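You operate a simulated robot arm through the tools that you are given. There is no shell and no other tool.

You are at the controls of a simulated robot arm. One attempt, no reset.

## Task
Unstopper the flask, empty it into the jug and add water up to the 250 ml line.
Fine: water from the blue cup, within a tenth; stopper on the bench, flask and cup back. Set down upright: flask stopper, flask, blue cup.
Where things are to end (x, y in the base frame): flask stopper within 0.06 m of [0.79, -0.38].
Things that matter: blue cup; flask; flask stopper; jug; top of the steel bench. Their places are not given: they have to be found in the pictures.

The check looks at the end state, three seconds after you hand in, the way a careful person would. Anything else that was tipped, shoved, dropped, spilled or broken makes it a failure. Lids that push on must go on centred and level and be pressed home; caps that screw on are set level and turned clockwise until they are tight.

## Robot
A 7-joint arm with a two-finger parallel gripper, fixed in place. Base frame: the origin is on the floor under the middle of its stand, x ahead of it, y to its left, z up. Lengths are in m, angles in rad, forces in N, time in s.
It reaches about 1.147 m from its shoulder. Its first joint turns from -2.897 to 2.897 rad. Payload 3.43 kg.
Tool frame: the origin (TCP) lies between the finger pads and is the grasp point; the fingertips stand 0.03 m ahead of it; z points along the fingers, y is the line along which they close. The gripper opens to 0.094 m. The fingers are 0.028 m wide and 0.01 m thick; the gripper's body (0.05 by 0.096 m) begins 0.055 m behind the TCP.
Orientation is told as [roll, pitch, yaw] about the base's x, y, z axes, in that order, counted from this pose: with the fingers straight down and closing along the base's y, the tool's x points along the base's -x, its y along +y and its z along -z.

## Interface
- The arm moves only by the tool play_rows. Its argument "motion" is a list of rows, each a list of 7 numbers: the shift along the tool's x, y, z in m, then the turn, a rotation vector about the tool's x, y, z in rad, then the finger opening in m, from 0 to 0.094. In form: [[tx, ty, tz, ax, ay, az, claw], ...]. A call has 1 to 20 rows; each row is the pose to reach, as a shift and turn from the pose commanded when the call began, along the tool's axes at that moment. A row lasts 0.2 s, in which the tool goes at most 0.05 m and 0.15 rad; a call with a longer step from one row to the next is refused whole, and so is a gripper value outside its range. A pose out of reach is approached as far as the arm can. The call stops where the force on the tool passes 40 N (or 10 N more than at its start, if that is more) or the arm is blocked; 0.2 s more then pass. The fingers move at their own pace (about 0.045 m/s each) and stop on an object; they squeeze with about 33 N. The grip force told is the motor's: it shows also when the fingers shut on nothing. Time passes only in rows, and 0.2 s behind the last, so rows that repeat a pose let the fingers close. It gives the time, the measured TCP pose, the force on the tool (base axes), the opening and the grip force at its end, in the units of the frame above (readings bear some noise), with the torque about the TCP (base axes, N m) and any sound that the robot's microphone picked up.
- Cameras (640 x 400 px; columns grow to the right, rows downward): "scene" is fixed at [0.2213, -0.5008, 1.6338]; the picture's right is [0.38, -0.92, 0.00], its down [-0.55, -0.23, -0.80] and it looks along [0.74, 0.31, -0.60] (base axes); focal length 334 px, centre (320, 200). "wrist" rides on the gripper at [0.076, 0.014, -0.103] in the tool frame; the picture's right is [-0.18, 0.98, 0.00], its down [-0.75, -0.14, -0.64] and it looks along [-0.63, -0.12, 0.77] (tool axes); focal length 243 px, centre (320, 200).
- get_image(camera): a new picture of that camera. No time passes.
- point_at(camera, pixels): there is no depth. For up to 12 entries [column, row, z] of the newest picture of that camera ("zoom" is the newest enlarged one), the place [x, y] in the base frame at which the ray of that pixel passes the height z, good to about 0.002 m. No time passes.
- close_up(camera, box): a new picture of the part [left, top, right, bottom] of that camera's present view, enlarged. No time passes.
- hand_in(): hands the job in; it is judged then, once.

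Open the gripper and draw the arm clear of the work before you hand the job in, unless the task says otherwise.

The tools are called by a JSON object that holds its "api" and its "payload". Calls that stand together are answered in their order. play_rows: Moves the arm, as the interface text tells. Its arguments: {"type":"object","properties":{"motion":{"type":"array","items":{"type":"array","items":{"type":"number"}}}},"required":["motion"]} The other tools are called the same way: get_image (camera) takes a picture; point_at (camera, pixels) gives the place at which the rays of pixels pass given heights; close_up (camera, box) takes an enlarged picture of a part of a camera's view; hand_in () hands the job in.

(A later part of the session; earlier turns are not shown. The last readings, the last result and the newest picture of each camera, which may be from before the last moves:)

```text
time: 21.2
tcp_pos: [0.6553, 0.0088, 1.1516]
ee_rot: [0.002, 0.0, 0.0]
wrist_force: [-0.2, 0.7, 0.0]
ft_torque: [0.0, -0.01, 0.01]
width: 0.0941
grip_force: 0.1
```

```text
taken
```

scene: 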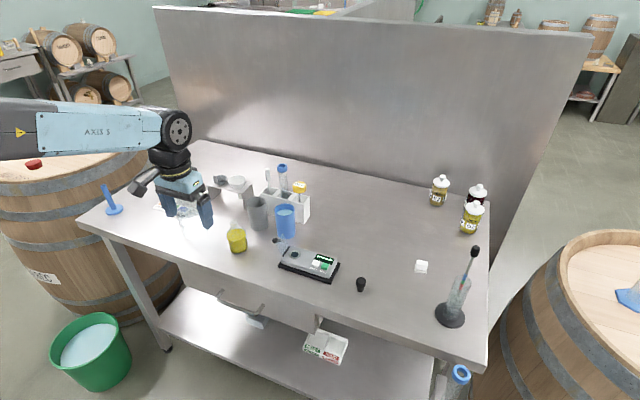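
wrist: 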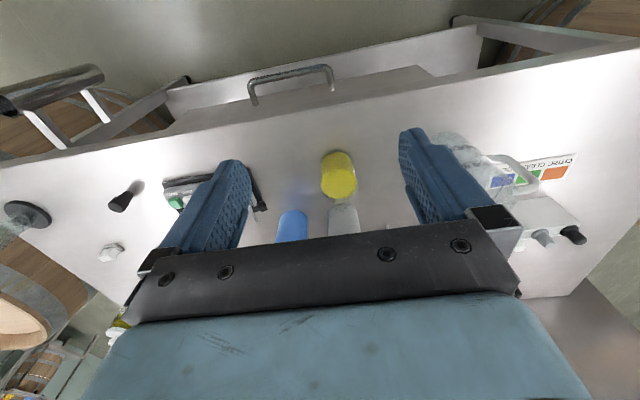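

The stopper stands free at scene (361,284). Now I pitch the gripper 45° forward about the TCP and read the pose.

{"api": "play_rows", "payload": {"motion": [[0, 0, 0, 0, -0.13, 0, 0.094], [0, 0, 0, 0, -0.26, 0, 0.094], [0, 0, 0, 0, -0.39, 0, 0.094], [0, 0, 0, 0, -0.52, 0, 0.094], [0, 0, 0, 0, -0.65, 0, 0.094], [0, 0, 0, 0, -0.7854, 0, 0.094], [0, 0, 0, 0, -0.7854, 0, 0.094]]}}

{"api": "get_image", "payload": {"camera": "scene"}}

{"api": "get_image", "payload": {"camera": "wrist"}}

```text
time: 22.8
tcp_pos: [0.6548, 0.007, 1.1506]
ee_rot: [0.0, -0.789, -0.001]
wrist_force: [-0.1, 0.0, 0.1]
ft_torque: [0.01, 0.01, -0.02]
width: 0.0938
grip_force: 0.1
```

```text
taken
```

scene: 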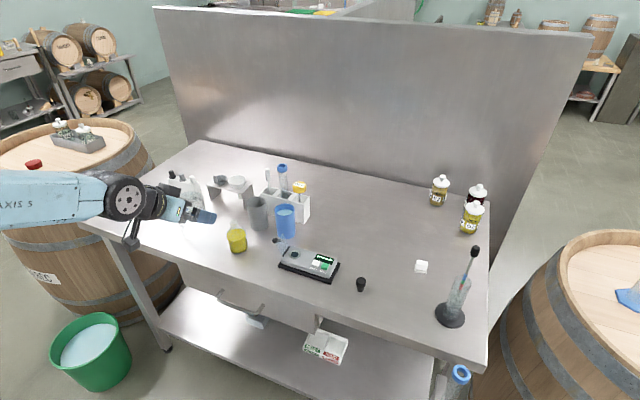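

```text
taken
```

wrist: 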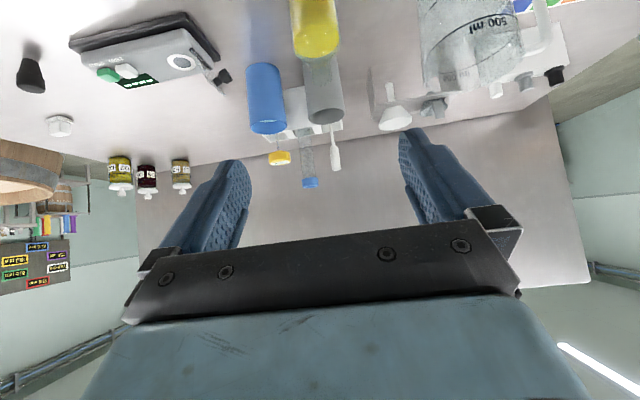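

The 45° pose works. Before touching the flask I test the pouring rotation empty-handed, well above the jug: first move to about (0.805,0.085,1.22).

{"api": "play_rows", "payload": {"motion": [[-0.02, 0.01, 0.008, 0, 0, 0, 0.094], [-0.055, 0.027, 0.02, 0, 0, 0, 0.094], [-0.095, 0.046, 0.035, 0, 0, 0, 0.094], [-0.13, 0.063, 0.048, 0, 0, 0, 0.094], [-0.1556, 0.076, 0.0566, 0, 0, 0, 0.094], [-0.1556, 0.076, 0.0566, 0, 0, 0, 0.094]]}}

{"api": "play_rows", "payload": {"motion": [[0, 0, 0, 0.09, 0, -0.09, 0.094], [0, 0, 0, 0.19, 0, -0.19, 0.094], [0, 0, 0, 0.29, 0, -0.29, 0.094], [0, 0, 0, 0.39, 0, -0.39, 0.094], [0, 0, 0, 0.49, 0, -0.49, 0.094], [0, 0, 0, 0.59, 0, -0.59, 0.094], [0, 0, 0, 0.69, 0, -0.69, 0.094], [0, 0, 0, 0.79, 0, -0.79, 0.094], [0, 0, 0, 0.89, 0, -0.89, 0.094], [0, 0, 0, 0.99, 0, -0.99, 0.094], [0, 0, 0, 1.09, 0, -1.09, 0.094], [0, 0, 0, 1.11, 0, -1.11, 0.094], [0, 0, 0, 1.11, 0, -1.11, 0.094]]}}

{"api": "get_image", "payload": {"camera": "scene"}}

```text
time: 24.2
tcp_pos: [0.8065, 0.0834, 1.221]
ee_rot: [0.0, -0.785, 0.001]
wrist_force: [-0.1, 1.5, 0.4]
ft_torque: [-0.01, -0.01, 0.01]
width: 0.0941
grip_force: 0.0
```

```text
time: 27.0
tcp_pos: [0.8051, 0.0844, 1.2215]
ee_rot: [-1.57, -0.001, 0.785]
wrist_force: [-0.1, -1.1, -0.5]
ft_torque: [-0.01, -0.04, 0.01]
width: 0.0937
grip_force: 0.1
```

```text
taken
```

scene: 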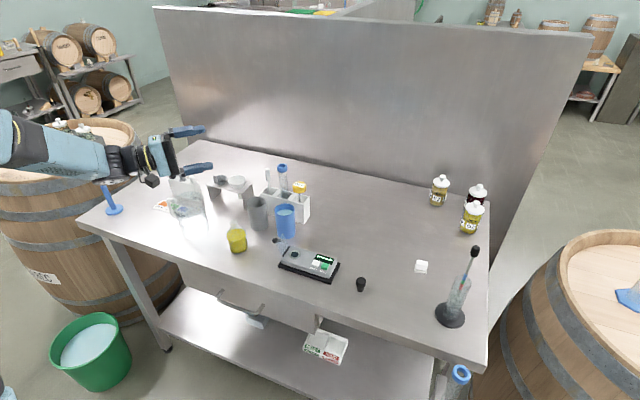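

The 90° roll works with the pose held exactly. I test 40° further, as needed for emptying.

{"api": "play_rows", "payload": {"motion": [[0, 0, 0, 0.09, 0, -0.09, 0.094], [0, 0, 0, 0.19, 0, -0.19, 0.094], [0, 0, 0, 0.29, 0, -0.29, 0.094], [0, 0, 0, 0.39, 0, -0.39, 0.094], [0, 0, 0, 0.49, 0, -0.49, 0.094], [0, 0, 0, 0.52, 0, -0.52, 0.094], [0, 0, 0, 0.52, 0, -0.52, 0.094]]}}

{"api": "get_image", "payload": {"camera": "scene"}}

```text
time: 28.6
tcp_pos: [0.8053, 0.0846, 1.2217]
ee_rot: [-2.14, 0.493, 0.64]
wrist_force: [0.0, 0.6, 0.0]
ft_torque: [0.01, 0.02, 0.03]
width: 0.0942
grip_force: 0.0
```

```text
taken
```

scene: 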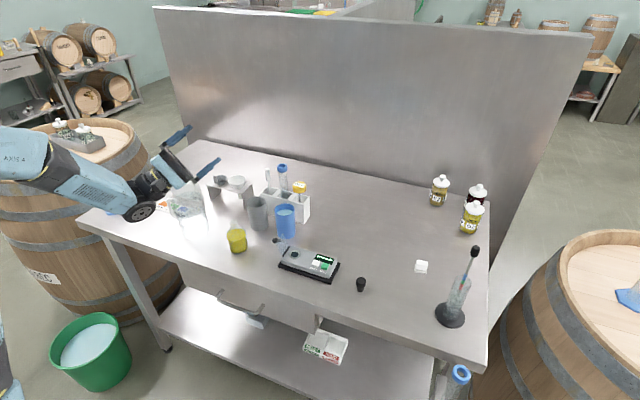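

Rolling works, but with a 45° approach the wrist dips below the flask when inverted; a flatter approach with the camera on top would be safer. I roll back and then test flipping the hand by 180° about its own axis.

{"api": "play_rows", "payload": {"motion": [[0, 0, 0, -0.1, 0, 0.1, 0.094], [0, 0, 0, -0.2, 0, 0.2, 0.094], [0, 0, 0, -0.3, 0, 0.3, 0.094], [0, 0, 0, -0.4, 0, 0.4, 0.094], [0, 0, 0, -0.5, 0, 0.5, 0.094], [0, 0, 0, -0.6, 0, 0.6, 0.094], [0, 0, 0, -0.7, 0, 0.7, 0.094], [0, 0, 0, -0.8, 0, 0.8, 0.094], [0, 0, 0, -0.9, 0, 0.9, 0.094], [0, 0, 0, -1.0, 0, 1.0, 0.094], [0, 0, 0, -1.1, 0, 1.1, 0.094], [0, 0, 0, -1.2, 0, 1.2, 0.094], [0, 0, 0, -1.3, 0, 1.3, 0.094], [0, 0, 0, -1.4, 0, 1.4, 0.094], [0, 0, 0, -1.5, 0, 1.5, 0.094], [0, 0, 0, -1.6, 0, 1.6, 0.094], [0, 0, 0, -1.63, 0, 1.63, 0.094], [0, 0, 0, -1.63, 0, 1.63, 0.094]]}}

{"api": "point_at", "payload": {"camera": "scene", "pixels": [[80, 221, 0.9], [200, 266, 0.9], [236, 280, 0.9], [300, 304, 0.9]]}}

```text
time: 32.4
tcp_pos: [0.8041, 0.0839, 1.2216]
ee_rot: [0.0, -0.786, -0.001]
wrist_force: [0.3, 0.3, -1.0]
ft_torque: [-0.02, -0.02, 0.01]
width: 0.0939
grip_force: 0.0
```

```text
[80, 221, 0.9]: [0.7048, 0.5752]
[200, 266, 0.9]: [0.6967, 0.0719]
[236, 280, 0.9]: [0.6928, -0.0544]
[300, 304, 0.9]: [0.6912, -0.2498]
```

The bench's near edge is at x≈0.70, so a 35° approach angle without flipping keeps the camera clear. I move to a pre-approach point 0.15 m back along the approach line with the pitch set to 55° from vertical.

{"api": "play_rows", "payload": {"motion": [[0.02, -0.007, 0.004, 0, -0.03, 0, 0.094], [0.06, -0.02, 0.012, 0, -0.06, 0, 0.094], [0.1, -0.033, 0.02, 0, -0.09, 0, 0.094], [0.14, -0.046, 0.029, 0, -0.12, 0, 0.094], [0.18, -0.059, 0.037, 0, -0.15, 0, 0.094], [0.21, -0.069, 0.043, 0, -0.1746, 0, 0.094], [0.2274, -0.075, 0.0464, 0, -0.1746, 0, 0.094], [0.2274, -0.075, 0.0464, 0, -0.1746, 0, 0.094]]}}

{"api": "get_image", "payload": {"camera": "wrist"}}

{"api": "close_up", "payload": {"camera": "scene", "box": [100, 150, 300, 280]}}

```text
time: 34.4
tcp_pos: [0.6707, 0.0776, 1.027]
ee_rot: [0.0, -0.96, 0.137]
wrist_force: [0.9, -0.6, 0.1]
ft_torque: [0.01, -0.01, 0.05]
width: 0.094
grip_force: 0.2
out of reach, approached as far as the arm can: row 4
stopped in row 8: the arm was blocked; the commanded pose is now the measured one
```

```text
taken
```

wrist: 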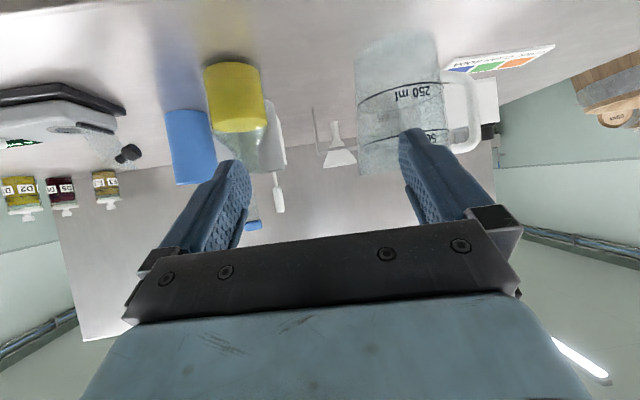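

```text
3.08 times, centred on (200, 215) of scene
```

zoom: 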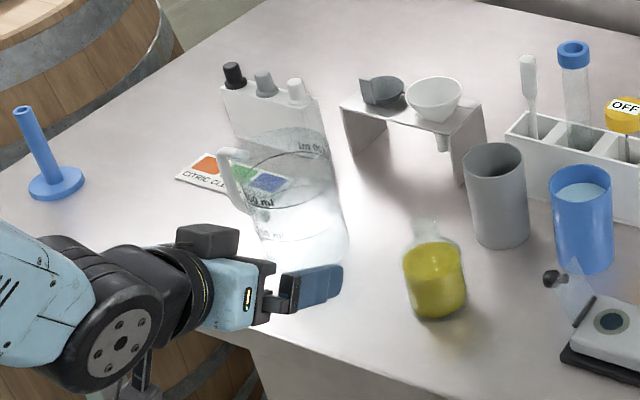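

That far-back, low and flat pose is out of the arm's range (it stalled at y=0.078 with some yaw), nothing was touched. I go up and forward, and restore the yaw with a 40° approach angle.

{"api": "play_rows", "payload": {"motion": [[-0.02, -0.012, 0, 0.02, 0.016, 0.014, 0.094], [-0.05, -0.03, -0.001, 0.05, 0.04, 0.035, 0.094], [-0.08, -0.048, -0.002, 0.08, 0.062, 0.056, 0.094], [-0.1, -0.06, -0.003, 0.1, 0.078, 0.07, 0.094], [-0.1111, -0.0666, -0.0037, 0.112, 0.0873, 0.0786, 0.094], [-0.1111, -0.0666, -0.0037, 0.112, 0.0873, 0.0786, 0.094]]}}

{"api": "close_up", "payload": {"camera": "scene", "box": [100, 150, 300, 280]}}

```text
time: 35.8
tcp_pos: [0.7389, 0.0193, 1.121]
ee_rot: [-0.01, -0.874, 0.009]
wrist_force: [0.2, -0.8, -0.3]
ft_torque: [-0.01, 0.01, -0.02]
width: 0.0937
grip_force: 0.1
```

```text
3.08 times, centred on (200, 215) of scene
```

zoom: 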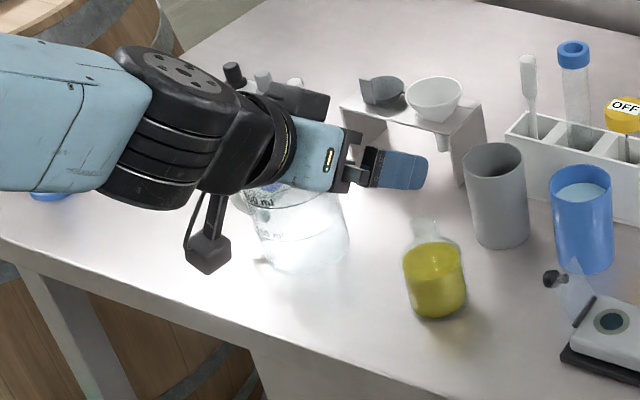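

The pose is now (0.739,0.019,1.121) at 40° approach. I fix the small twist and move directly above the flask at z≈1.09.

{"api": "play_rows", "payload": {"motion": [[-0.004, -0.003, 0.017, 0.0001, 0, 0.0034, 0.094], [-0.008, -0.006, 0.037, 0.0003, 0, 0.0084, 0.094], [-0.013, -0.009, 0.057, 0.0005, 0, 0.0134, 0.094], [-0.0155, -0.01, 0.0667, 0.0005, 0, 0.0134, 0.094], [-0.0155, -0.01, 0.0667, 0.0005, 0, 0.0134, 0.094]]}}

{"api": "get_image", "payload": {"camera": "wrist"}}

{"api": "close_up", "payload": {"camera": "scene", "box": [140, 150, 300, 260]}}

```text
time: 37.0
tcp_pos: [0.8007, 0.0085, 1.0892]
ee_rot: [0.008, -0.873, -0.016]
wrist_force: [0.3, -0.5, 0.8]
ft_torque: [0.01, 0.0, 0.02]
width: 0.0939
grip_force: 0.1
```

```text
taken
```

wrist: 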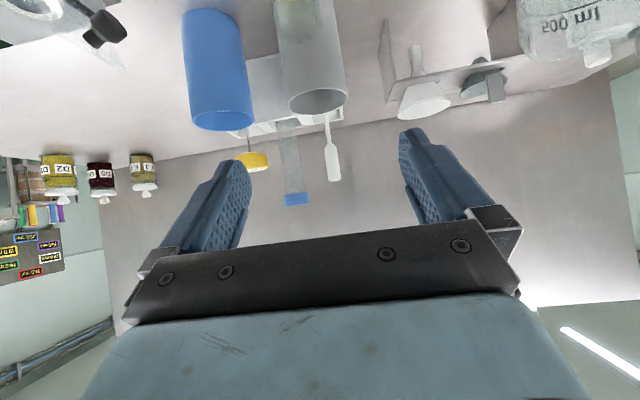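

```text
3.64 times, centred on (220, 205) of scene
```

zoom: 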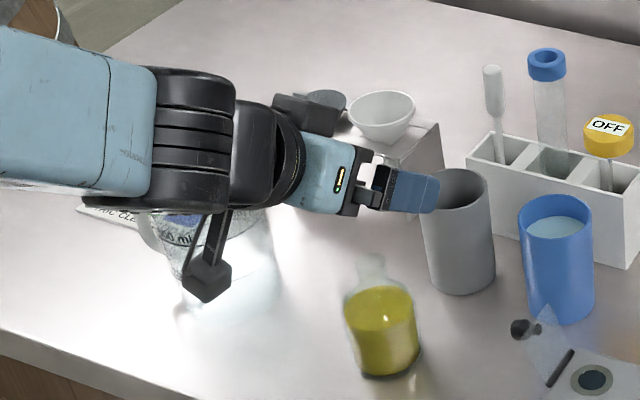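

Small twist remains (I misread the angle convention); I correct it while descending vertically around the flask to z≈0.965.

{"api": "play_rows", "payload": {"motion": [[0.015, 0, 0.0126, -0.0015, 0, -0.0035, 0.094], [0.035, 0, 0.0294, -0.003, 0, -0.007, 0.094], [0.055, 0, 0.0462, -0.0043, 0, -0.0103, 0.094], [0.075, 0, 0.063, -0.0043, 0, -0.0103, 0.094], [0.09, 0, 0.0756, -0.0043, 0, -0.0103, 0.094], [0.095, 0, 0.0798, -0.0043, 0, -0.0103, 0.094], [0.095, 0, 0.0798, -0.0043, 0, -0.0103, 0.094]]}}

{"api": "get_image", "payload": {"camera": "wrist"}}

{"api": "close_up", "payload": {"camera": "scene", "box": [160, 190, 280, 270]}}

```text
time: 38.6
tcp_pos: [0.8017, 0.0103, 0.9657]
ee_rot: [-0.001, -0.873, -0.001]
wrist_force: [0.0, 0.1, -0.4]
ft_torque: [0.0, 0.0, -0.02]
width: 0.0939
grip_force: 0.0
```

```text
taken
```

wrist: 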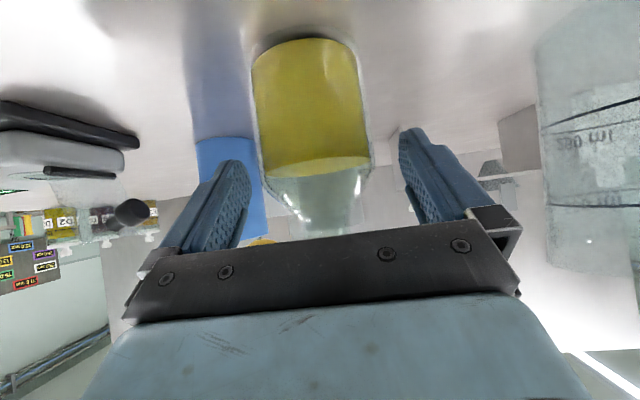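

```text
5.00 times, centred on (220, 230) of scene
```

zoom: 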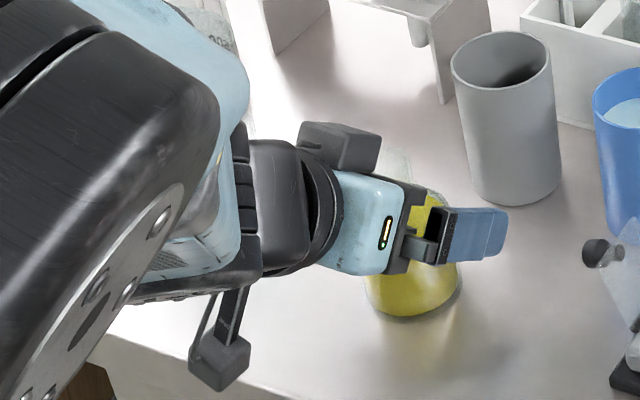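

The flask is between the fingers (edges 262–370 around column 316). I descend the last 24 mm and check.

{"api": "play_rows", "payload": {"motion": [[0.006, -0.001, 0.005, 0, 0, 0, 0.094], [0.013, -0.001, 0.011, 0, 0, 0, 0.094], [0.0184, -0.001, 0.0154, 0, 0, 0, 0.094], [0.0184, -0.001, 0.0154, 0, 0, 0, 0.094]]}}

{"api": "get_image", "payload": {"camera": "wrist"}}

{"api": "close_up", "payload": {"camera": "scene", "box": [180, 205, 260, 265]}}

```text
time: 39.6
tcp_pos: [0.8016, 0.0099, 0.9428]
ee_rot: [-0.002, -0.871, 0.0]
wrist_force: [0.4, 0.4, -0.6]
ft_torque: [0.01, 0.01, 0.0]
width: 0.0939
grip_force: 0.1
```

```text
taken
```

wrist: 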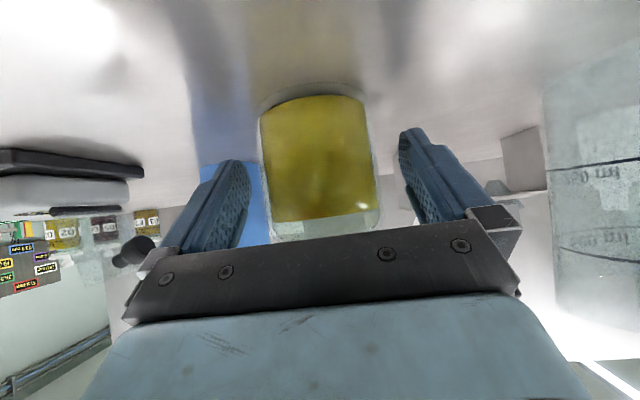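

```text
6.67 times, centred on (220, 235) of scene
```

zoom: 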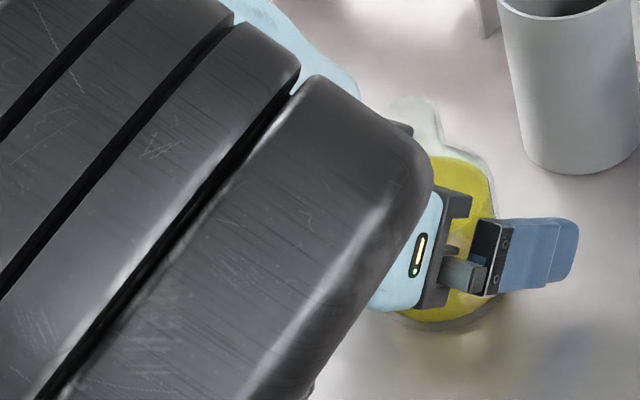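

Everything is clear. I close on the flask body.

{"api": "play_rows", "payload": {"motion": [[0, 0, 0, 0, 0, 0, 0.075], [0, 0, 0, 0, 0, 0, 0.065], [0, 0, 0, 0, 0, 0, 0.055], [0, 0, 0, 0, 0, 0, 0.045], [0, 0, 0, 0, 0, 0, 0.045], [0, 0, 0, 0, 0, 0, 0.045]]}}

{"api": "get_image", "payload": {"camera": "wrist"}}

```text
time: 41.0
tcp_pos: [0.8016, 0.0087, 0.9422]
ee_rot: [-0.002, -0.872, 0.0]
wrist_force: [0.3, 1.5, 0.8]
ft_torque: [-0.04, -0.04, 0.02]
width: 0.0632
grip_force: 33.0
```

```text
taken
```

wrist: 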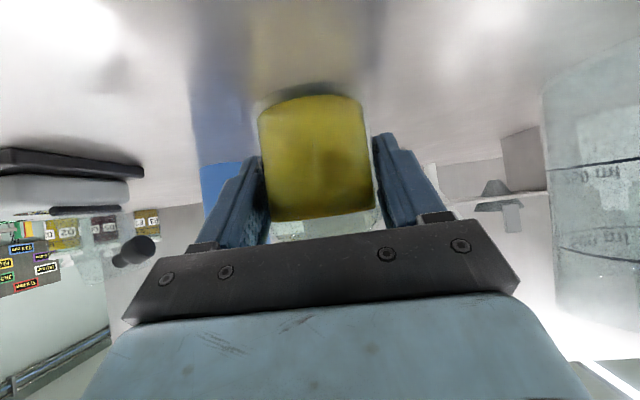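

Gripped at 63 mm with 33 N. I lift the flask straight up, gently.

{"api": "play_rows", "payload": {"motion": [[-0.006, 0, -0.005, 0, 0, 0, 0.045], [-0.018, 0, -0.0151, 0, 0, 0, 0.045], [-0.036, 0, -0.0302, 0, 0, 0, 0.045], [-0.056, 0, -0.047, 0, 0, 0, 0.045], [-0.076, 0, -0.0638, 0, 0, 0, 0.045], [-0.096, 0, -0.0806, 0, 0, 0, 0.045], [-0.112, 0, -0.094, 0, 0, 0, 0.045], [-0.1226, 0, -0.1029, 0, 0, 0, 0.045], [-0.1226, 0, -0.1029, 0, 0, 0, 0.045], [-0.1226, 0, -0.1029, 0, 0, 0, 0.045]]}}

{"api": "get_image", "payload": {"camera": "scene"}}

{"api": "get_image", "payload": {"camera": "wrist"}}

```text
time: 43.2
tcp_pos: [0.8008, 0.0078, 1.1028]
ee_rot: [-0.002, -0.871, 0.0]
wrist_force: [0.7, 0.4, -2.1]
ft_torque: [0.05, 0.05, 0.0]
width: 0.063
grip_force: 33.3
```

```text
taken
```

scene: 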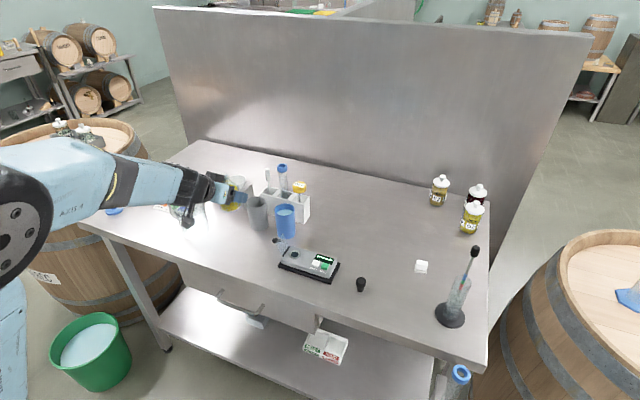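

```text
taken
```

wrist: 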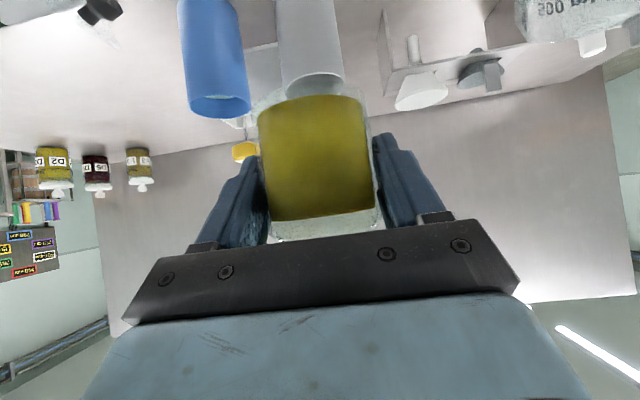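

The flask is up at z≈1.10 with about 2 N of weight, everything else unmoved. I carry it beside the jug and tilt it to 50° toward +y, still short of pouring.

{"api": "play_rows", "payload": {"motion": [[-0.0002, 0.004, 0.0005, 0.032, 0, -0.038, 0.045], [-0.0006, 0.013, 0.0014, 0.109, 0, -0.13, 0.045], [-0.0012, 0.026, 0.0029, 0.193, 0, -0.23, 0.045], [-0.0018, 0.039, 0.0043, 0.2765, 0, -0.3294, 0.045], [-0.0025, 0.052, 0.0058, 0.36, 0, -0.429, 0.045], [-0.0033, 0.07, 0.0077, 0.4437, 0, -0.5285, 0.045], [-0.0039, 0.083, 0.0091, 0.5144, 0, -0.6128, 0.045], [-0.0041, 0.087, 0.0096, 0.5594, 0, -0.6664, 0.045], [-0.0041, 0.087, 0.0096, 0.5594, 0, -0.6664, 0.045]]}}

{"api": "get_image", "payload": {"camera": "scene"}}

{"api": "close_up", "payload": {"camera": "scene", "box": [130, 140, 270, 240]}}

{"api": "get_image", "payload": {"camera": "wrist"}}

```text
time: 45.2
tcp_pos: [0.8111, 0.0966, 1.0988]
ee_rot: [-1.074, -0.515, 0.737]
wrist_force: [0.5, -0.6, -2.9]
ft_torque: [-0.01, -0.02, 0.01]
width: 0.0629
grip_force: 32.6
```

```text
taken
```

scene: 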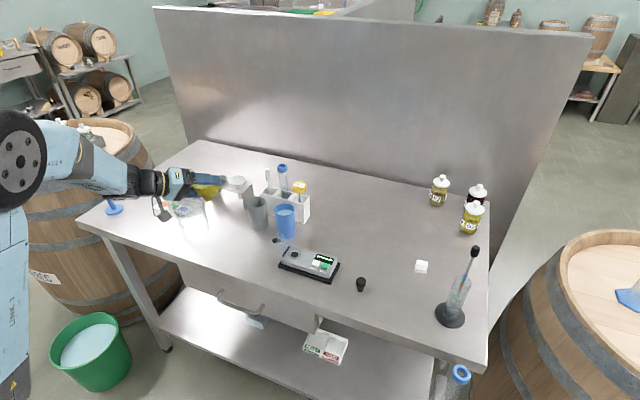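

```text
4.00 times, centred on (200, 190) of scene
```

zoom: 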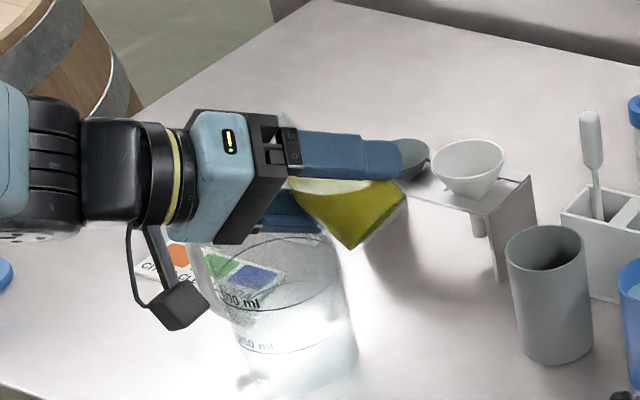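

```text
taken
```

wrist: 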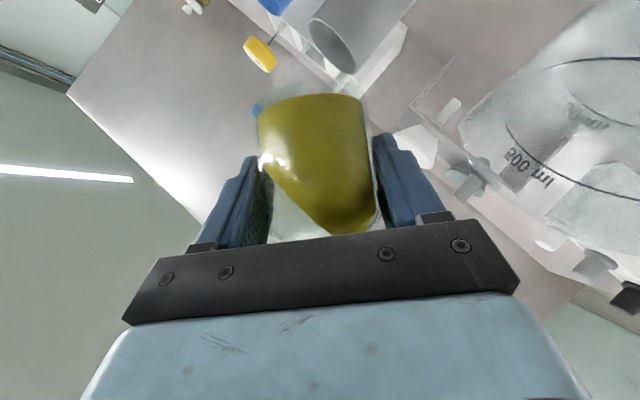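

The liquid surface stays level and nothing has poured yet; the jug is seen at the right of the wrist view. I continue slowly to 70° keeping the mouth near (0.811,0.152).

{"api": "play_rows", "payload": {"motion": [[0.001, -0.0007, 0.0008, 0.0257, 0, -0.0306, 0.045], [0.002, -0.0013, 0.0017, 0.0514, 0, -0.0613, 0.045], [0.003, -0.002, 0.0025, 0.0772, 0, -0.0919, 0.045], [0.004, -0.0027, 0.0034, 0.1029, 0, -0.1226, 0.045], [0.005, -0.0033, 0.0042, 0.1286, 0, -0.1532, 0.045], [0.006, -0.004, 0.0051, 0.1543, 0, -0.1838, 0.045], [0.006, -0.004, 0.0051, 0.18, 0, -0.2145, 0.045], [0.006, -0.004, 0.0051, 0.2058, 0, -0.2451, 0.045], [0.006, -0.004, 0.0051, 0.225, 0, -0.268, 0.045]]}}

{"api": "close_up", "payload": {"camera": "scene", "box": [130, 140, 270, 240]}}

{"api": "get_image", "payload": {"camera": "wrist"}}

```text
time: 47.2
tcp_pos: [0.8124, 0.0863, 1.0972]
ee_rot: [-1.342, -0.265, 0.842]
wrist_force: [0.3, -0.8, -3.0]
ft_torque: [0.02, -0.02, 0.02]
width: 0.0627
grip_force: 32.7
```

```text
4.00 times, centred on (200, 190) of scene
```

zoom: 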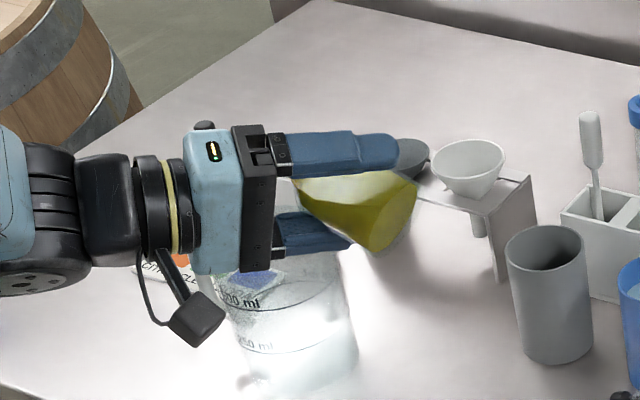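

```text
taken
```

wrist: 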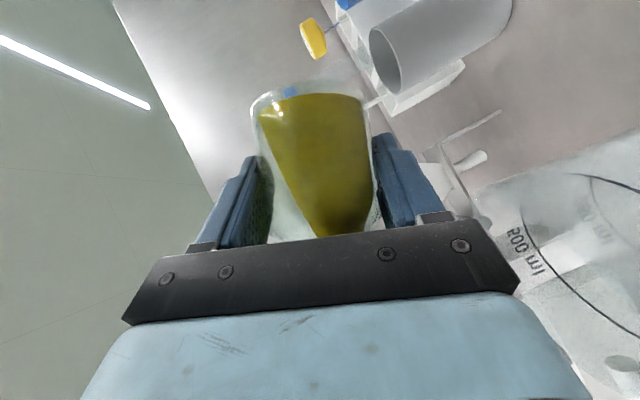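

At 70° the liquid is just entering the neck. I continue in small steps toward 80° and watch for flow.

{"api": "play_rows", "payload": {"motion": [[-0.0005, -0.001, -0.0004, 0.0193, 0, -0.023, 0.045], [-0.001, -0.002, -0.0008, 0.0386, 0, -0.046, 0.045], [-0.0015, -0.003, -0.0012, 0.0579, 0, -0.0689, 0.045], [-0.002, -0.0038, -0.0017, 0.0772, 0, -0.0919, 0.045], [-0.0025, -0.0047, -0.0021, 0.0965, 0, -0.1149, 0.045], [-0.0025, -0.0047, -0.0021, 0.1126, 0, -0.1341, 0.045]]}}

{"api": "close_up", "payload": {"camera": "scene", "box": [130, 140, 270, 240]}}

{"api": "get_image", "payload": {"camera": "wrist"}}

```text
time: 48.6
tcp_pos: [0.8123, 0.0884, 1.1022]
ee_rot: [-1.459, -0.13, 0.864]
wrist_force: [0.0, -0.9, -2.7]
ft_torque: [0.01, -0.01, -0.03]
width: 0.0623
grip_force: 32.9
```

```text
4.00 times, centred on (200, 190) of scene
```

zoom: 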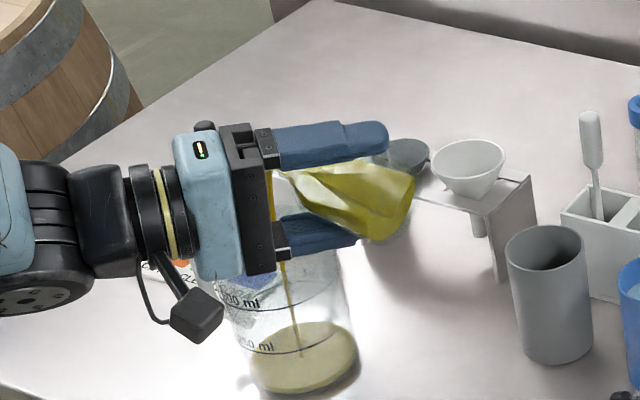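

```text
taken
```

wrist: 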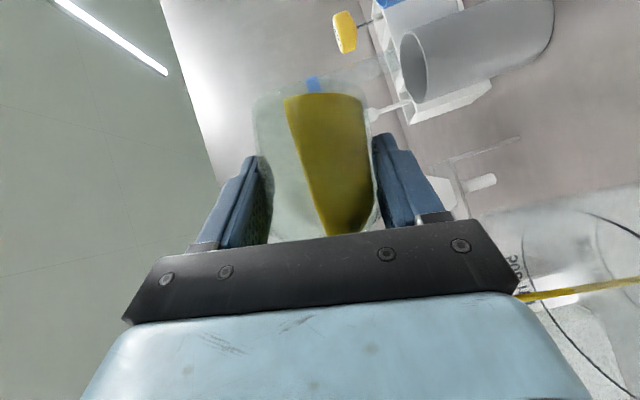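

Yellow liquid streams into the jug (zoom (290,300), landing at (297,352)) and pools on its floor. I check where it lands relative to the jug before tilting on.

{"api": "point_at", "payload": {"camera": "zoom", "pixels": [[297, 352, 0.915], [305, 370, 0.915], [250, 372, 0.91], [358, 360, 0.91], [305, 395, 0.9]]}}

{"api": "close_up", "payload": {"camera": "scene", "box": [165, 190, 229, 244]}}

```text
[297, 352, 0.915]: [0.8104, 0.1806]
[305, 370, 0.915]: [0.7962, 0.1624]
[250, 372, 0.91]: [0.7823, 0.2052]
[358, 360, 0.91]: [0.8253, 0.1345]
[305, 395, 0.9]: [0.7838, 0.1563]
```

```text
7.41 times, centred on (197, 217) of scene
```

zoom: 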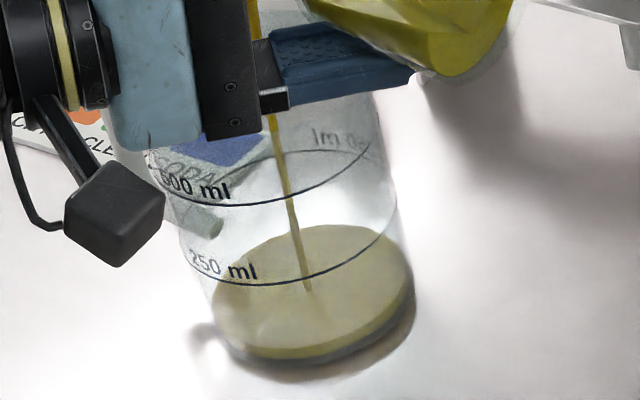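

The stream lands at (0.810,0.181), the jug's centre. I continue tilting slowly to 95°, easing the mouth slightly toward +y.

{"api": "play_rows", "payload": {"motion": [[0, 0, 0, 0, 0, 0, 0.045], [0, 0, 0, 0, 0, 0, 0.045], [-0.001, -0.0007, -0.0008, 0.017, 0, -0.0203, 0.045], [-0.002, -0.0014, -0.0016, 0.034, 0, -0.0406, 0.045], [-0.003, -0.0021, -0.0024, 0.051, 0, -0.0609, 0.045], [-0.004, -0.0028, -0.0032, 0.068, 0, -0.0812, 0.045], [-0.005, -0.0035, -0.004, 0.085, 0, -0.1015, 0.045], [-0.006, -0.0043, -0.0049, 0.102, 0, -0.1218, 0.045], [-0.007, -0.005, -0.0058, 0.119, 0, -0.1421, 0.045], [-0.0078, -0.0057, -0.0065, 0.136, 0, -0.1624, 0.045], [-0.0083, -0.0062, -0.007, 0.153, 0, -0.1827, 0.045], [-0.0083, -0.0062, -0.007, 0.1704, 0, -0.203, 0.045]]}}

{"api": "close_up", "payload": {"camera": "scene", "box": [150, 170, 230, 244]}}

{"api": "get_image", "payload": {"camera": "wrist"}}

```text
time: 51.2
tcp_pos: [0.8123, 0.0986, 1.1103]
ee_rot: [-1.63, 0.071, 0.87]
wrist_force: [-0.4, -1.0, -1.0]
ft_torque: [0.03, -0.03, 0.02]
width: 0.0621
grip_force: 32.8
```

```text
5.41 times, centred on (190, 207) of scene
```

zoom: 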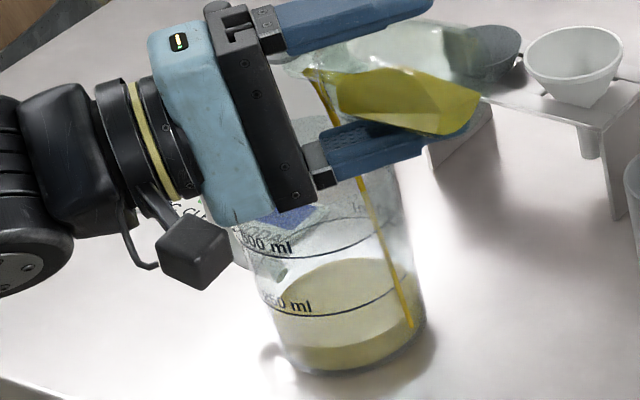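

```text
taken
```

wrist: 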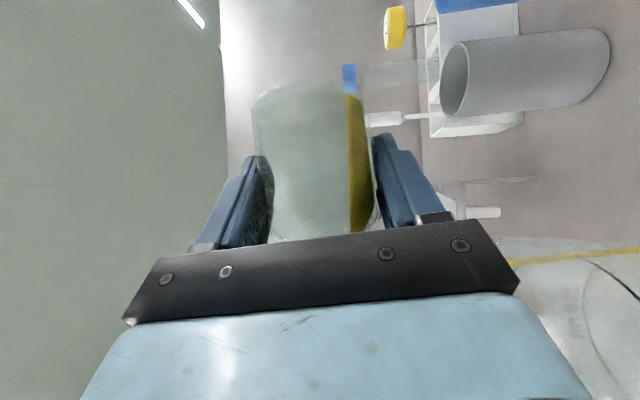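

The flow has slowed and the stream now falls near the jug's −y wall (zoom (408,325)). I check its landing place and then shift toward +y at once.

{"api": "point_at", "payload": {"camera": "zoom", "pixels": [[408, 325, 0.925], [362, 185, 1.03], [345, 150, 1.06], [350, 300, 0.93]]}}

```text
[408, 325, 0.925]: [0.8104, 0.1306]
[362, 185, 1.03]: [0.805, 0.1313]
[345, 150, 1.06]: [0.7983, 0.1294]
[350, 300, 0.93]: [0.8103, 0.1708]
```

The stream falls about 2 cm on the −y side of the mouth now that the neck is past horizontal. I shift 3.5 cm toward +y quickly with no further tilt.

{"api": "play_rows", "payload": {"motion": [[-0.009, -0.001, -0.0075, 0, 0, 0, 0.045], [-0.019, -0.002, -0.016, 0, 0, 0, 0.045], [-0.0267, -0.0031, -0.0224, 0, 0, 0, 0.045]]}}

{"api": "close_up", "payload": {"camera": "scene", "box": [150, 170, 230, 244]}}

{"api": "get_image", "payload": {"camera": "wrist"}}

```text
time: 52.0
tcp_pos: [0.8116, 0.1345, 1.1104]
ee_rot: [-1.63, 0.069, 0.87]
wrist_force: [0.4, -0.5, -1.6]
ft_torque: [0.02, -0.02, 0.0]
width: 0.0623
grip_force: 33.7
```

```text
5.41 times, centred on (190, 207) of scene
```

zoom: 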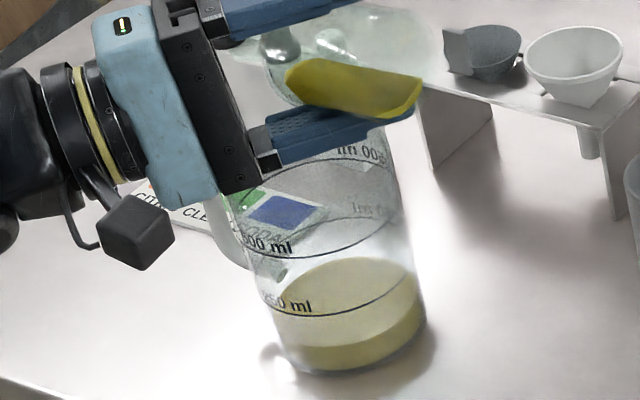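

```text
taken
```

wrist: 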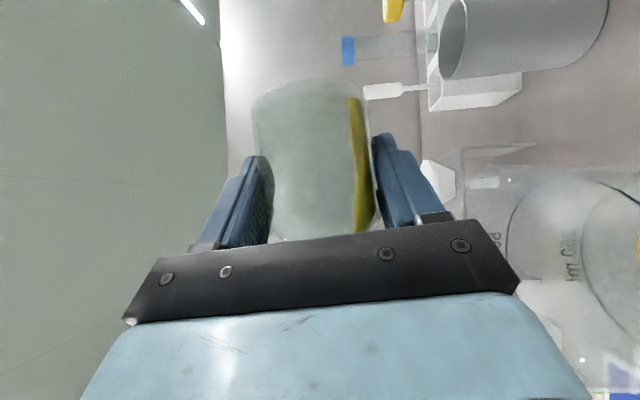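

The flow stopped at this angle with about a fifth of the liquid left in the body. I tilt on in small steps to 103° holding the mouth near y=0.195 and look where the stream goes.

{"api": "play_rows", "payload": {"motion": [[0.001, 0.0001, 0.0009, 0.0225, 0, -0.0268, 0.045], [0.0021, 0.0002, 0.0017, 0.045, 0, -0.0535, 0.045], [0.0032, 0.0004, 0.0026, 0.0675, 0, -0.0803, 0.045], [0.0042, 0.0005, 0.0035, 0.09, 0, -0.107, 0.045]]}}

{"api": "close_up", "payload": {"camera": "scene", "box": [150, 170, 230, 244]}}

{"api": "get_image", "payload": {"camera": "wrist"}}

```text
time: 53.0
tcp_pos: [0.8113, 0.1274, 1.1105]
ee_rot: [-1.72, 0.175, 0.859]
wrist_force: [0.1, 0.4, -0.8]
ft_torque: [0.0, 0.02, -0.01]
width: 0.0625
grip_force: 32.8
```

```text
5.41 times, centred on (190, 207) of scene
```

zoom: 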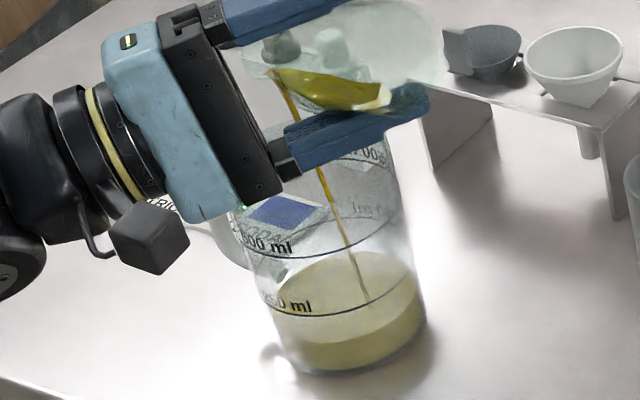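

```text
taken
```

wrist: 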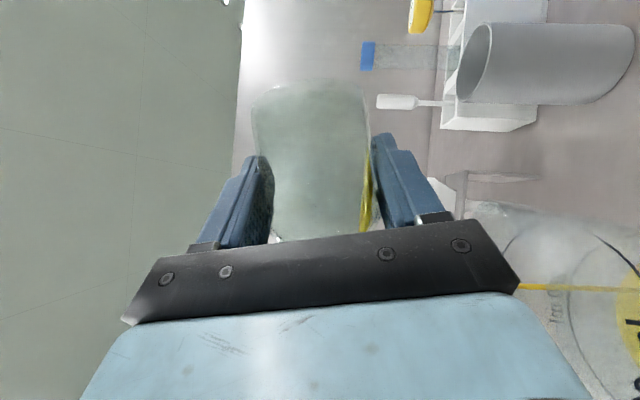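

The stream lands near the jug's centre (zoom (367,303)). I continue to 120°, raising the hand slightly for rim clearance.

{"api": "play_rows", "payload": {"motion": [[-0.0005, -0.0033, -0.0004, 0.0322, 0, -0.0383, 0.045], [-0.001, -0.0066, -0.0009, 0.0643, 0, -0.0766, 0.045], [-0.0016, -0.01, -0.0013, 0.0965, 0, -0.1149, 0.045], [-0.0021, -0.0133, -0.0018, 0.1286, 0, -0.1532, 0.045], [-0.0027, -0.0167, -0.0022, 0.1608, 0, -0.1915, 0.045], [-0.0032, -0.02, -0.0027, 0.1929, 0, -0.2298, 0.045], [-0.0032, -0.02, -0.0027, 0.1929, 0, -0.2298, 0.045]]}}

{"api": "close_up", "payload": {"camera": "scene", "box": [150, 170, 230, 244]}}

{"api": "get_image", "payload": {"camera": "wrist"}}

```text
time: 54.6
tcp_pos: [0.8118, 0.136, 1.1276]
ee_rot: [-1.933, 0.398, 0.797]
wrist_force: [0.6, -0.6, -0.6]
ft_torque: [0.01, 0.03, -0.06]
width: 0.0622
grip_force: 32.7
```

```text
5.41 times, centred on (190, 207) of scene
```

zoom: 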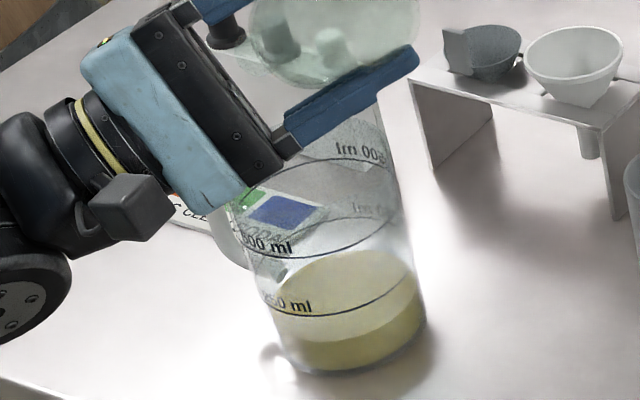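

```text
taken
```

wrist: 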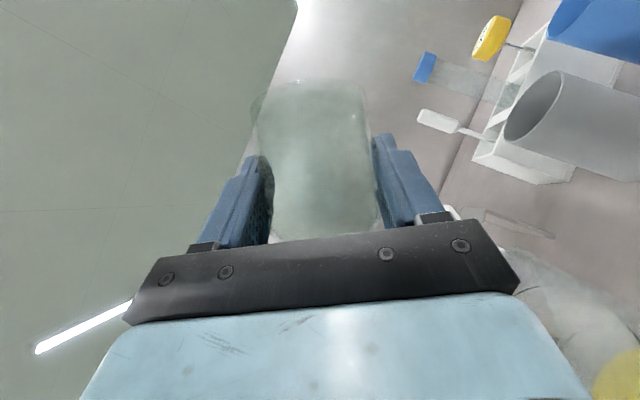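

The flask looks empty at 120°. I tilt further to about 137° and hold there a moment to drain the last drops.

{"api": "play_rows", "payload": {"motion": [[-0.0008, -0.0036, -0.0007, 0.0386, 0, -0.046, 0.045], [-0.0016, -0.0072, -0.0014, 0.0772, 0, -0.0919, 0.045], [-0.0024, -0.0108, -0.0021, 0.1157, 0, -0.1379, 0.045], [-0.0032, -0.0144, -0.0027, 0.1543, 0, -0.1838, 0.045], [-0.0038, -0.0173, -0.0032, 0.1929, 0, -0.2298, 0.045], [-0.0038, -0.0173, -0.0032, 0.1929, 0, -0.2298, 0.045], [-0.0038, -0.0173, -0.0032, 0.1929, 0, -0.2298, 0.045], [-0.0038, -0.0173, -0.0032, 0.1929, 0, -0.2298, 0.045], [-0.0038, -0.0173, -0.0032, 0.1929, 0, -0.2298, 0.045]]}}

{"api": "close_up", "payload": {"camera": "scene", "box": [140, 150, 236, 244]}}

{"api": "get_image", "payload": {"camera": "wrist"}}

{"api": "get_image", "payload": {"camera": "scene"}}

```text
time: 56.6
tcp_pos: [0.8121, 0.1485, 1.1411]
ee_rot: [-2.183, 0.602, 0.676]
wrist_force: [-0.6, 0.8, -2.2]
ft_torque: [0.01, 0.0, -0.01]
width: 0.062
grip_force: 33.2
```

```text
4.26 times, centred on (188, 197) of scene
```

zoom: 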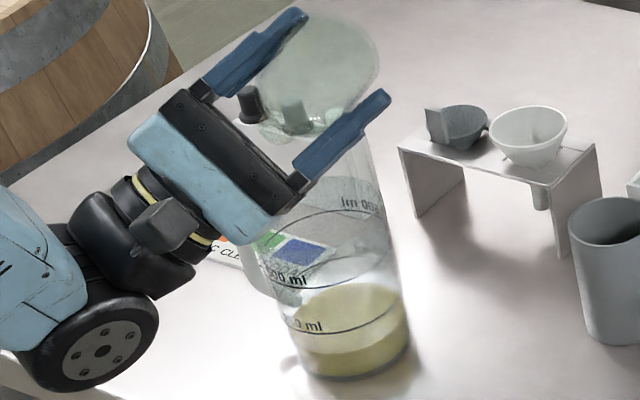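

```text
taken
```

wrist: 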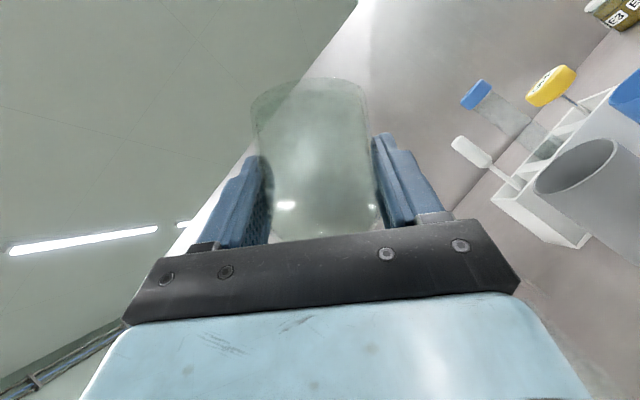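

```text
taken
```

scene: 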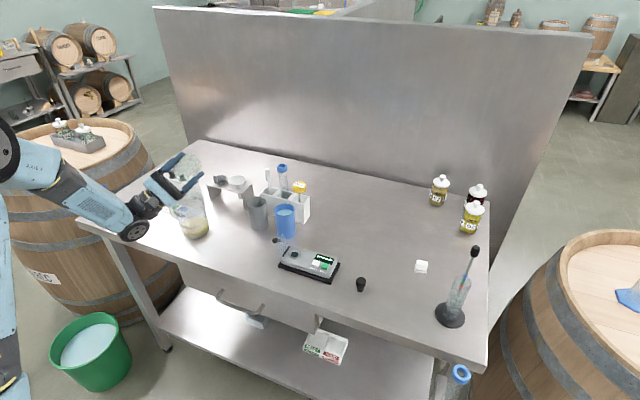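

The flask is empty and clear glass. I roll it back upright while drawing away from the jug toward its home spot above y≈0.009.

{"api": "play_rows", "payload": {"motion": [[0.0034, 0.0069, 0.0021, -0.0857, 0, 0.1021, 0.045], [0.0069, 0.0138, 0.0042, -0.1714, 0, 0.2042, 0.045], [0.0103, 0.0207, 0.0064, -0.2572, 0, 0.3063, 0.045], [0.0137, 0.0276, 0.0085, -0.3429, 0, 0.4084, 0.045], [0.0171, 0.0345, 0.0106, -0.4286, 0, 0.5106, 0.045], [0.0206, 0.0414, 0.0127, -0.5143, 0, 0.6127, 0.045], [0.024, 0.0483, 0.0148, -0.6, 0, 0.7148, 0.045], [0.0274, 0.0552, 0.0169, -0.6858, 0, 0.8169, 0.045], [0.0309, 0.062, 0.019, -0.7715, 0, 0.919, 0.045], [0.0343, 0.0689, 0.0212, -0.8572, 0, 1.0211, 0.045], [0.0377, 0.0758, 0.0233, -0.9429, 0, 1.1232, 0.045], [0.0411, 0.0827, 0.0254, -1.0287, 0, 1.2253, 0.045], [0.0446, 0.0896, 0.0275, -1.1144, 0, 1.3274, 0.045], [0.048, 0.0965, 0.0296, -1.2001, 0, 1.4295, 0.045], [0.0514, 0.1034, 0.0317, -1.2858, 0, 1.5317, 0.045], [0.0548, 0.1103, 0.0339, -1.3716, 0, 1.6338, 0.045], [0.0583, 0.1172, 0.036, -1.4573, 0, 1.7359, 0.045], [0.0617, 0.1241, 0.0381, -1.543, 0, 1.838, 0.045], [0.0617, 0.1241, 0.0381, -1.543, 0, 1.838, 0.045]]}}

{"api": "get_image", "payload": {"camera": "scene"}}

{"api": "get_image", "payload": {"camera": "wrist"}}

```text
time: 60.6
tcp_pos: [0.7995, 0.0097, 1.1109]
ee_rot: [-0.001, -0.875, 0.0]
wrist_force: [-0.2, 0.9, -1.1]
ft_torque: [-0.02, 0.02, 0.01]
width: 0.062
grip_force: 32.7
```

```text
taken
```

scene: 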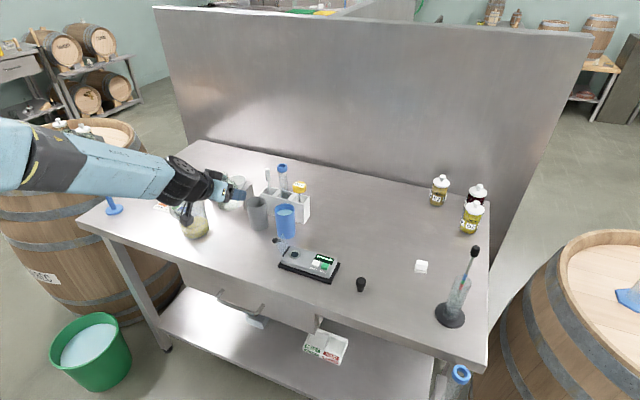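

```text
taken
```

wrist: 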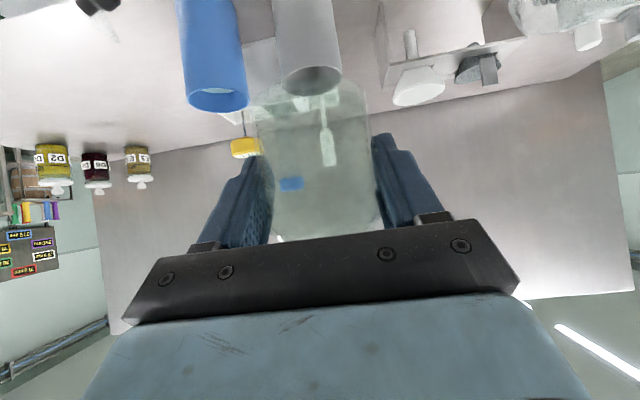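

Flask is upright over its home, orientation unchanged. I lower it to about 13 mm above the bench.

{"api": "play_rows", "payload": {"motion": [[0.015, -0.0002, 0.013, 0, 0, 0, 0.045], [0.035, -0.0005, 0.03, 0, 0, 0, 0.045], [0.055, -0.0008, 0.0473, 0, 0, 0, 0.045], [0.075, -0.001, 0.0645, 0, 0, 0, 0.045], [0.095, -0.001, 0.0817, 0, 0, 0, 0.045], [0.11, -0.001, 0.0947, 0, 0, 0, 0.045], [0.1182, -0.001, 0.1018, 0, 0, 0, 0.045], [0.1182, -0.001, 0.1018, 0, 0, 0, 0.045]]}}

{"api": "close_up", "payload": {"camera": "scene", "box": [190, 205, 270, 265]}}

{"api": "get_image", "payload": {"camera": "wrist"}}

```text
time: 62.4
tcp_pos: [0.8025, 0.0089, 0.9541]
ee_rot: [-0.002, -0.872, 0.001]
wrist_force: [-0.1, 0.3, -1.9]
ft_torque: [0.01, -0.02, -0.01]
width: 0.0615
grip_force: 33.1
```

```text
6.67 times, centred on (230, 235) of scene
```

zoom: 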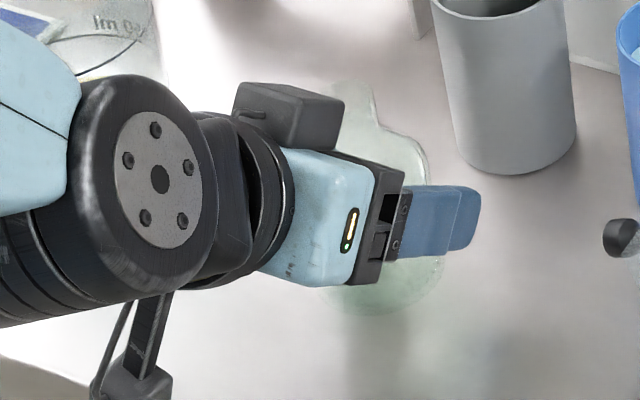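

```text
taken
```

wrist: 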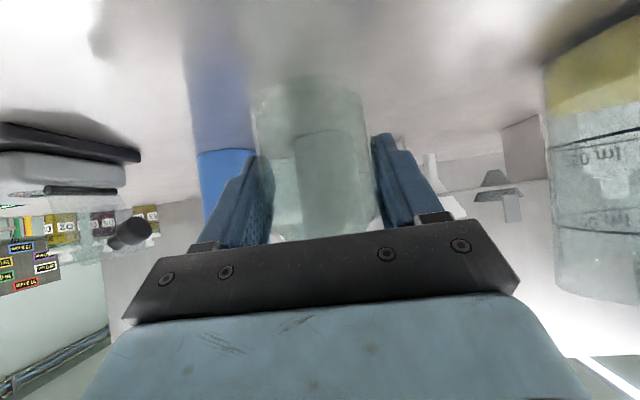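

It's 12 mm above its set-down height. I lower 9 mm, then creep until contact.

{"api": "play_rows", "payload": {"motion": [[0.0023, 0, 0.0019, 0, 0, 0, 0.045], [0.0046, 0, 0.0039, 0, 0, 0, 0.045], [0.0069, 0, 0.0058, 0, 0, 0, 0.045], [0.0069, 0, 0.0058, 0, 0, 0, 0.045]]}}

{"api": "play_rows", "payload": {"motion": [[0.0008, 0, 0.0006, 0, 0, 0, 0.045], [0.0015, 0, 0.0013, 0, 0, 0, 0.045], [0.0015, 0, 0.0013, 0, 0, 0, 0.045]]}}

```text
time: 63.4
tcp_pos: [0.8029, 0.0075, 0.9449]
ee_rot: [-0.002, -0.873, 0.0]
wrist_force: [0.4, 0.5, -1.6]
ft_torque: [0.02, 0.03, 0.01]
width: 0.0616
grip_force: 33.2
```

```text
time: 64.2
tcp_pos: [0.8034, 0.0089, 0.9441]
ee_rot: [-0.003, -0.877, -0.001]
wrist_force: [-0.2, 1.1, 18.5]
ft_torque: [0.02, 0.52, -0.07]
width: 0.0616
grip_force: 33.2
```

Contact at z≈0.944 with 18 N (the flask had crept ~2 mm in the grip). I ease back up a little until the force is gone.

{"api": "play_rows", "payload": {"motion": [[-0.0008, 0, -0.0006, 0, 0, 0, 0.045], [-0.0008, 0, -0.0006, 0, 0, 0, 0.045]]}}

{"api": "get_image", "payload": {"camera": "wrist"}}

{"api": "close_up", "payload": {"camera": "scene", "box": [190, 205, 270, 265]}}

```text
time: 64.8
tcp_pos: [0.8016, 0.0086, 0.9448]
ee_rot: [-0.002, -0.876, -0.001]
wrist_force: [4.2, -1.6, 15.7]
ft_torque: [-0.06, 0.21, 0.06]
width: 0.0616
grip_force: 32.6
```

```text
taken
```

wrist: 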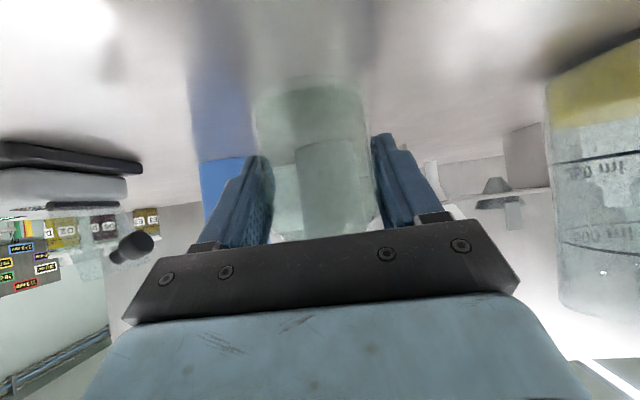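

```text
6.67 times, centred on (230, 235) of scene
```

zoom: 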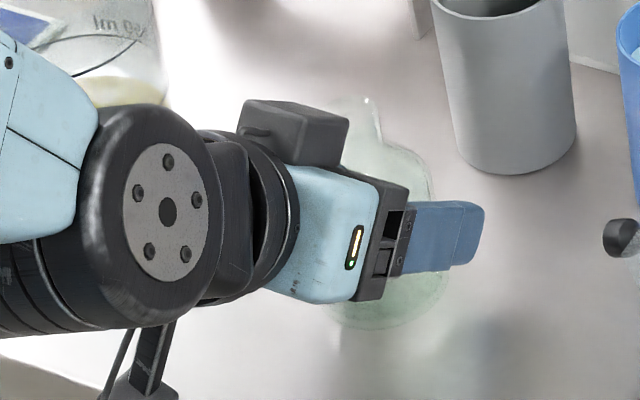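

Still 15.7 N; I raise another 1.5 mm.

{"api": "play_rows", "payload": {"motion": [[-0.0006, 0, -0.0005, 0, 0, 0, 0.045], [-0.0011, 0, -0.001, 0, 0, 0, 0.045], [-0.0011, 0, -0.001, 0, 0, 0, 0.045]]}}

```text
time: 65.6
tcp_pos: [0.8013, 0.0081, 0.943]
ee_rot: [-0.003, -0.872, 0.001]
wrist_force: [0.7, -0.4, -0.1]
ft_torque: [-0.01, 0.02, 0.01]
width: 0.0617
grip_force: 33.1
```

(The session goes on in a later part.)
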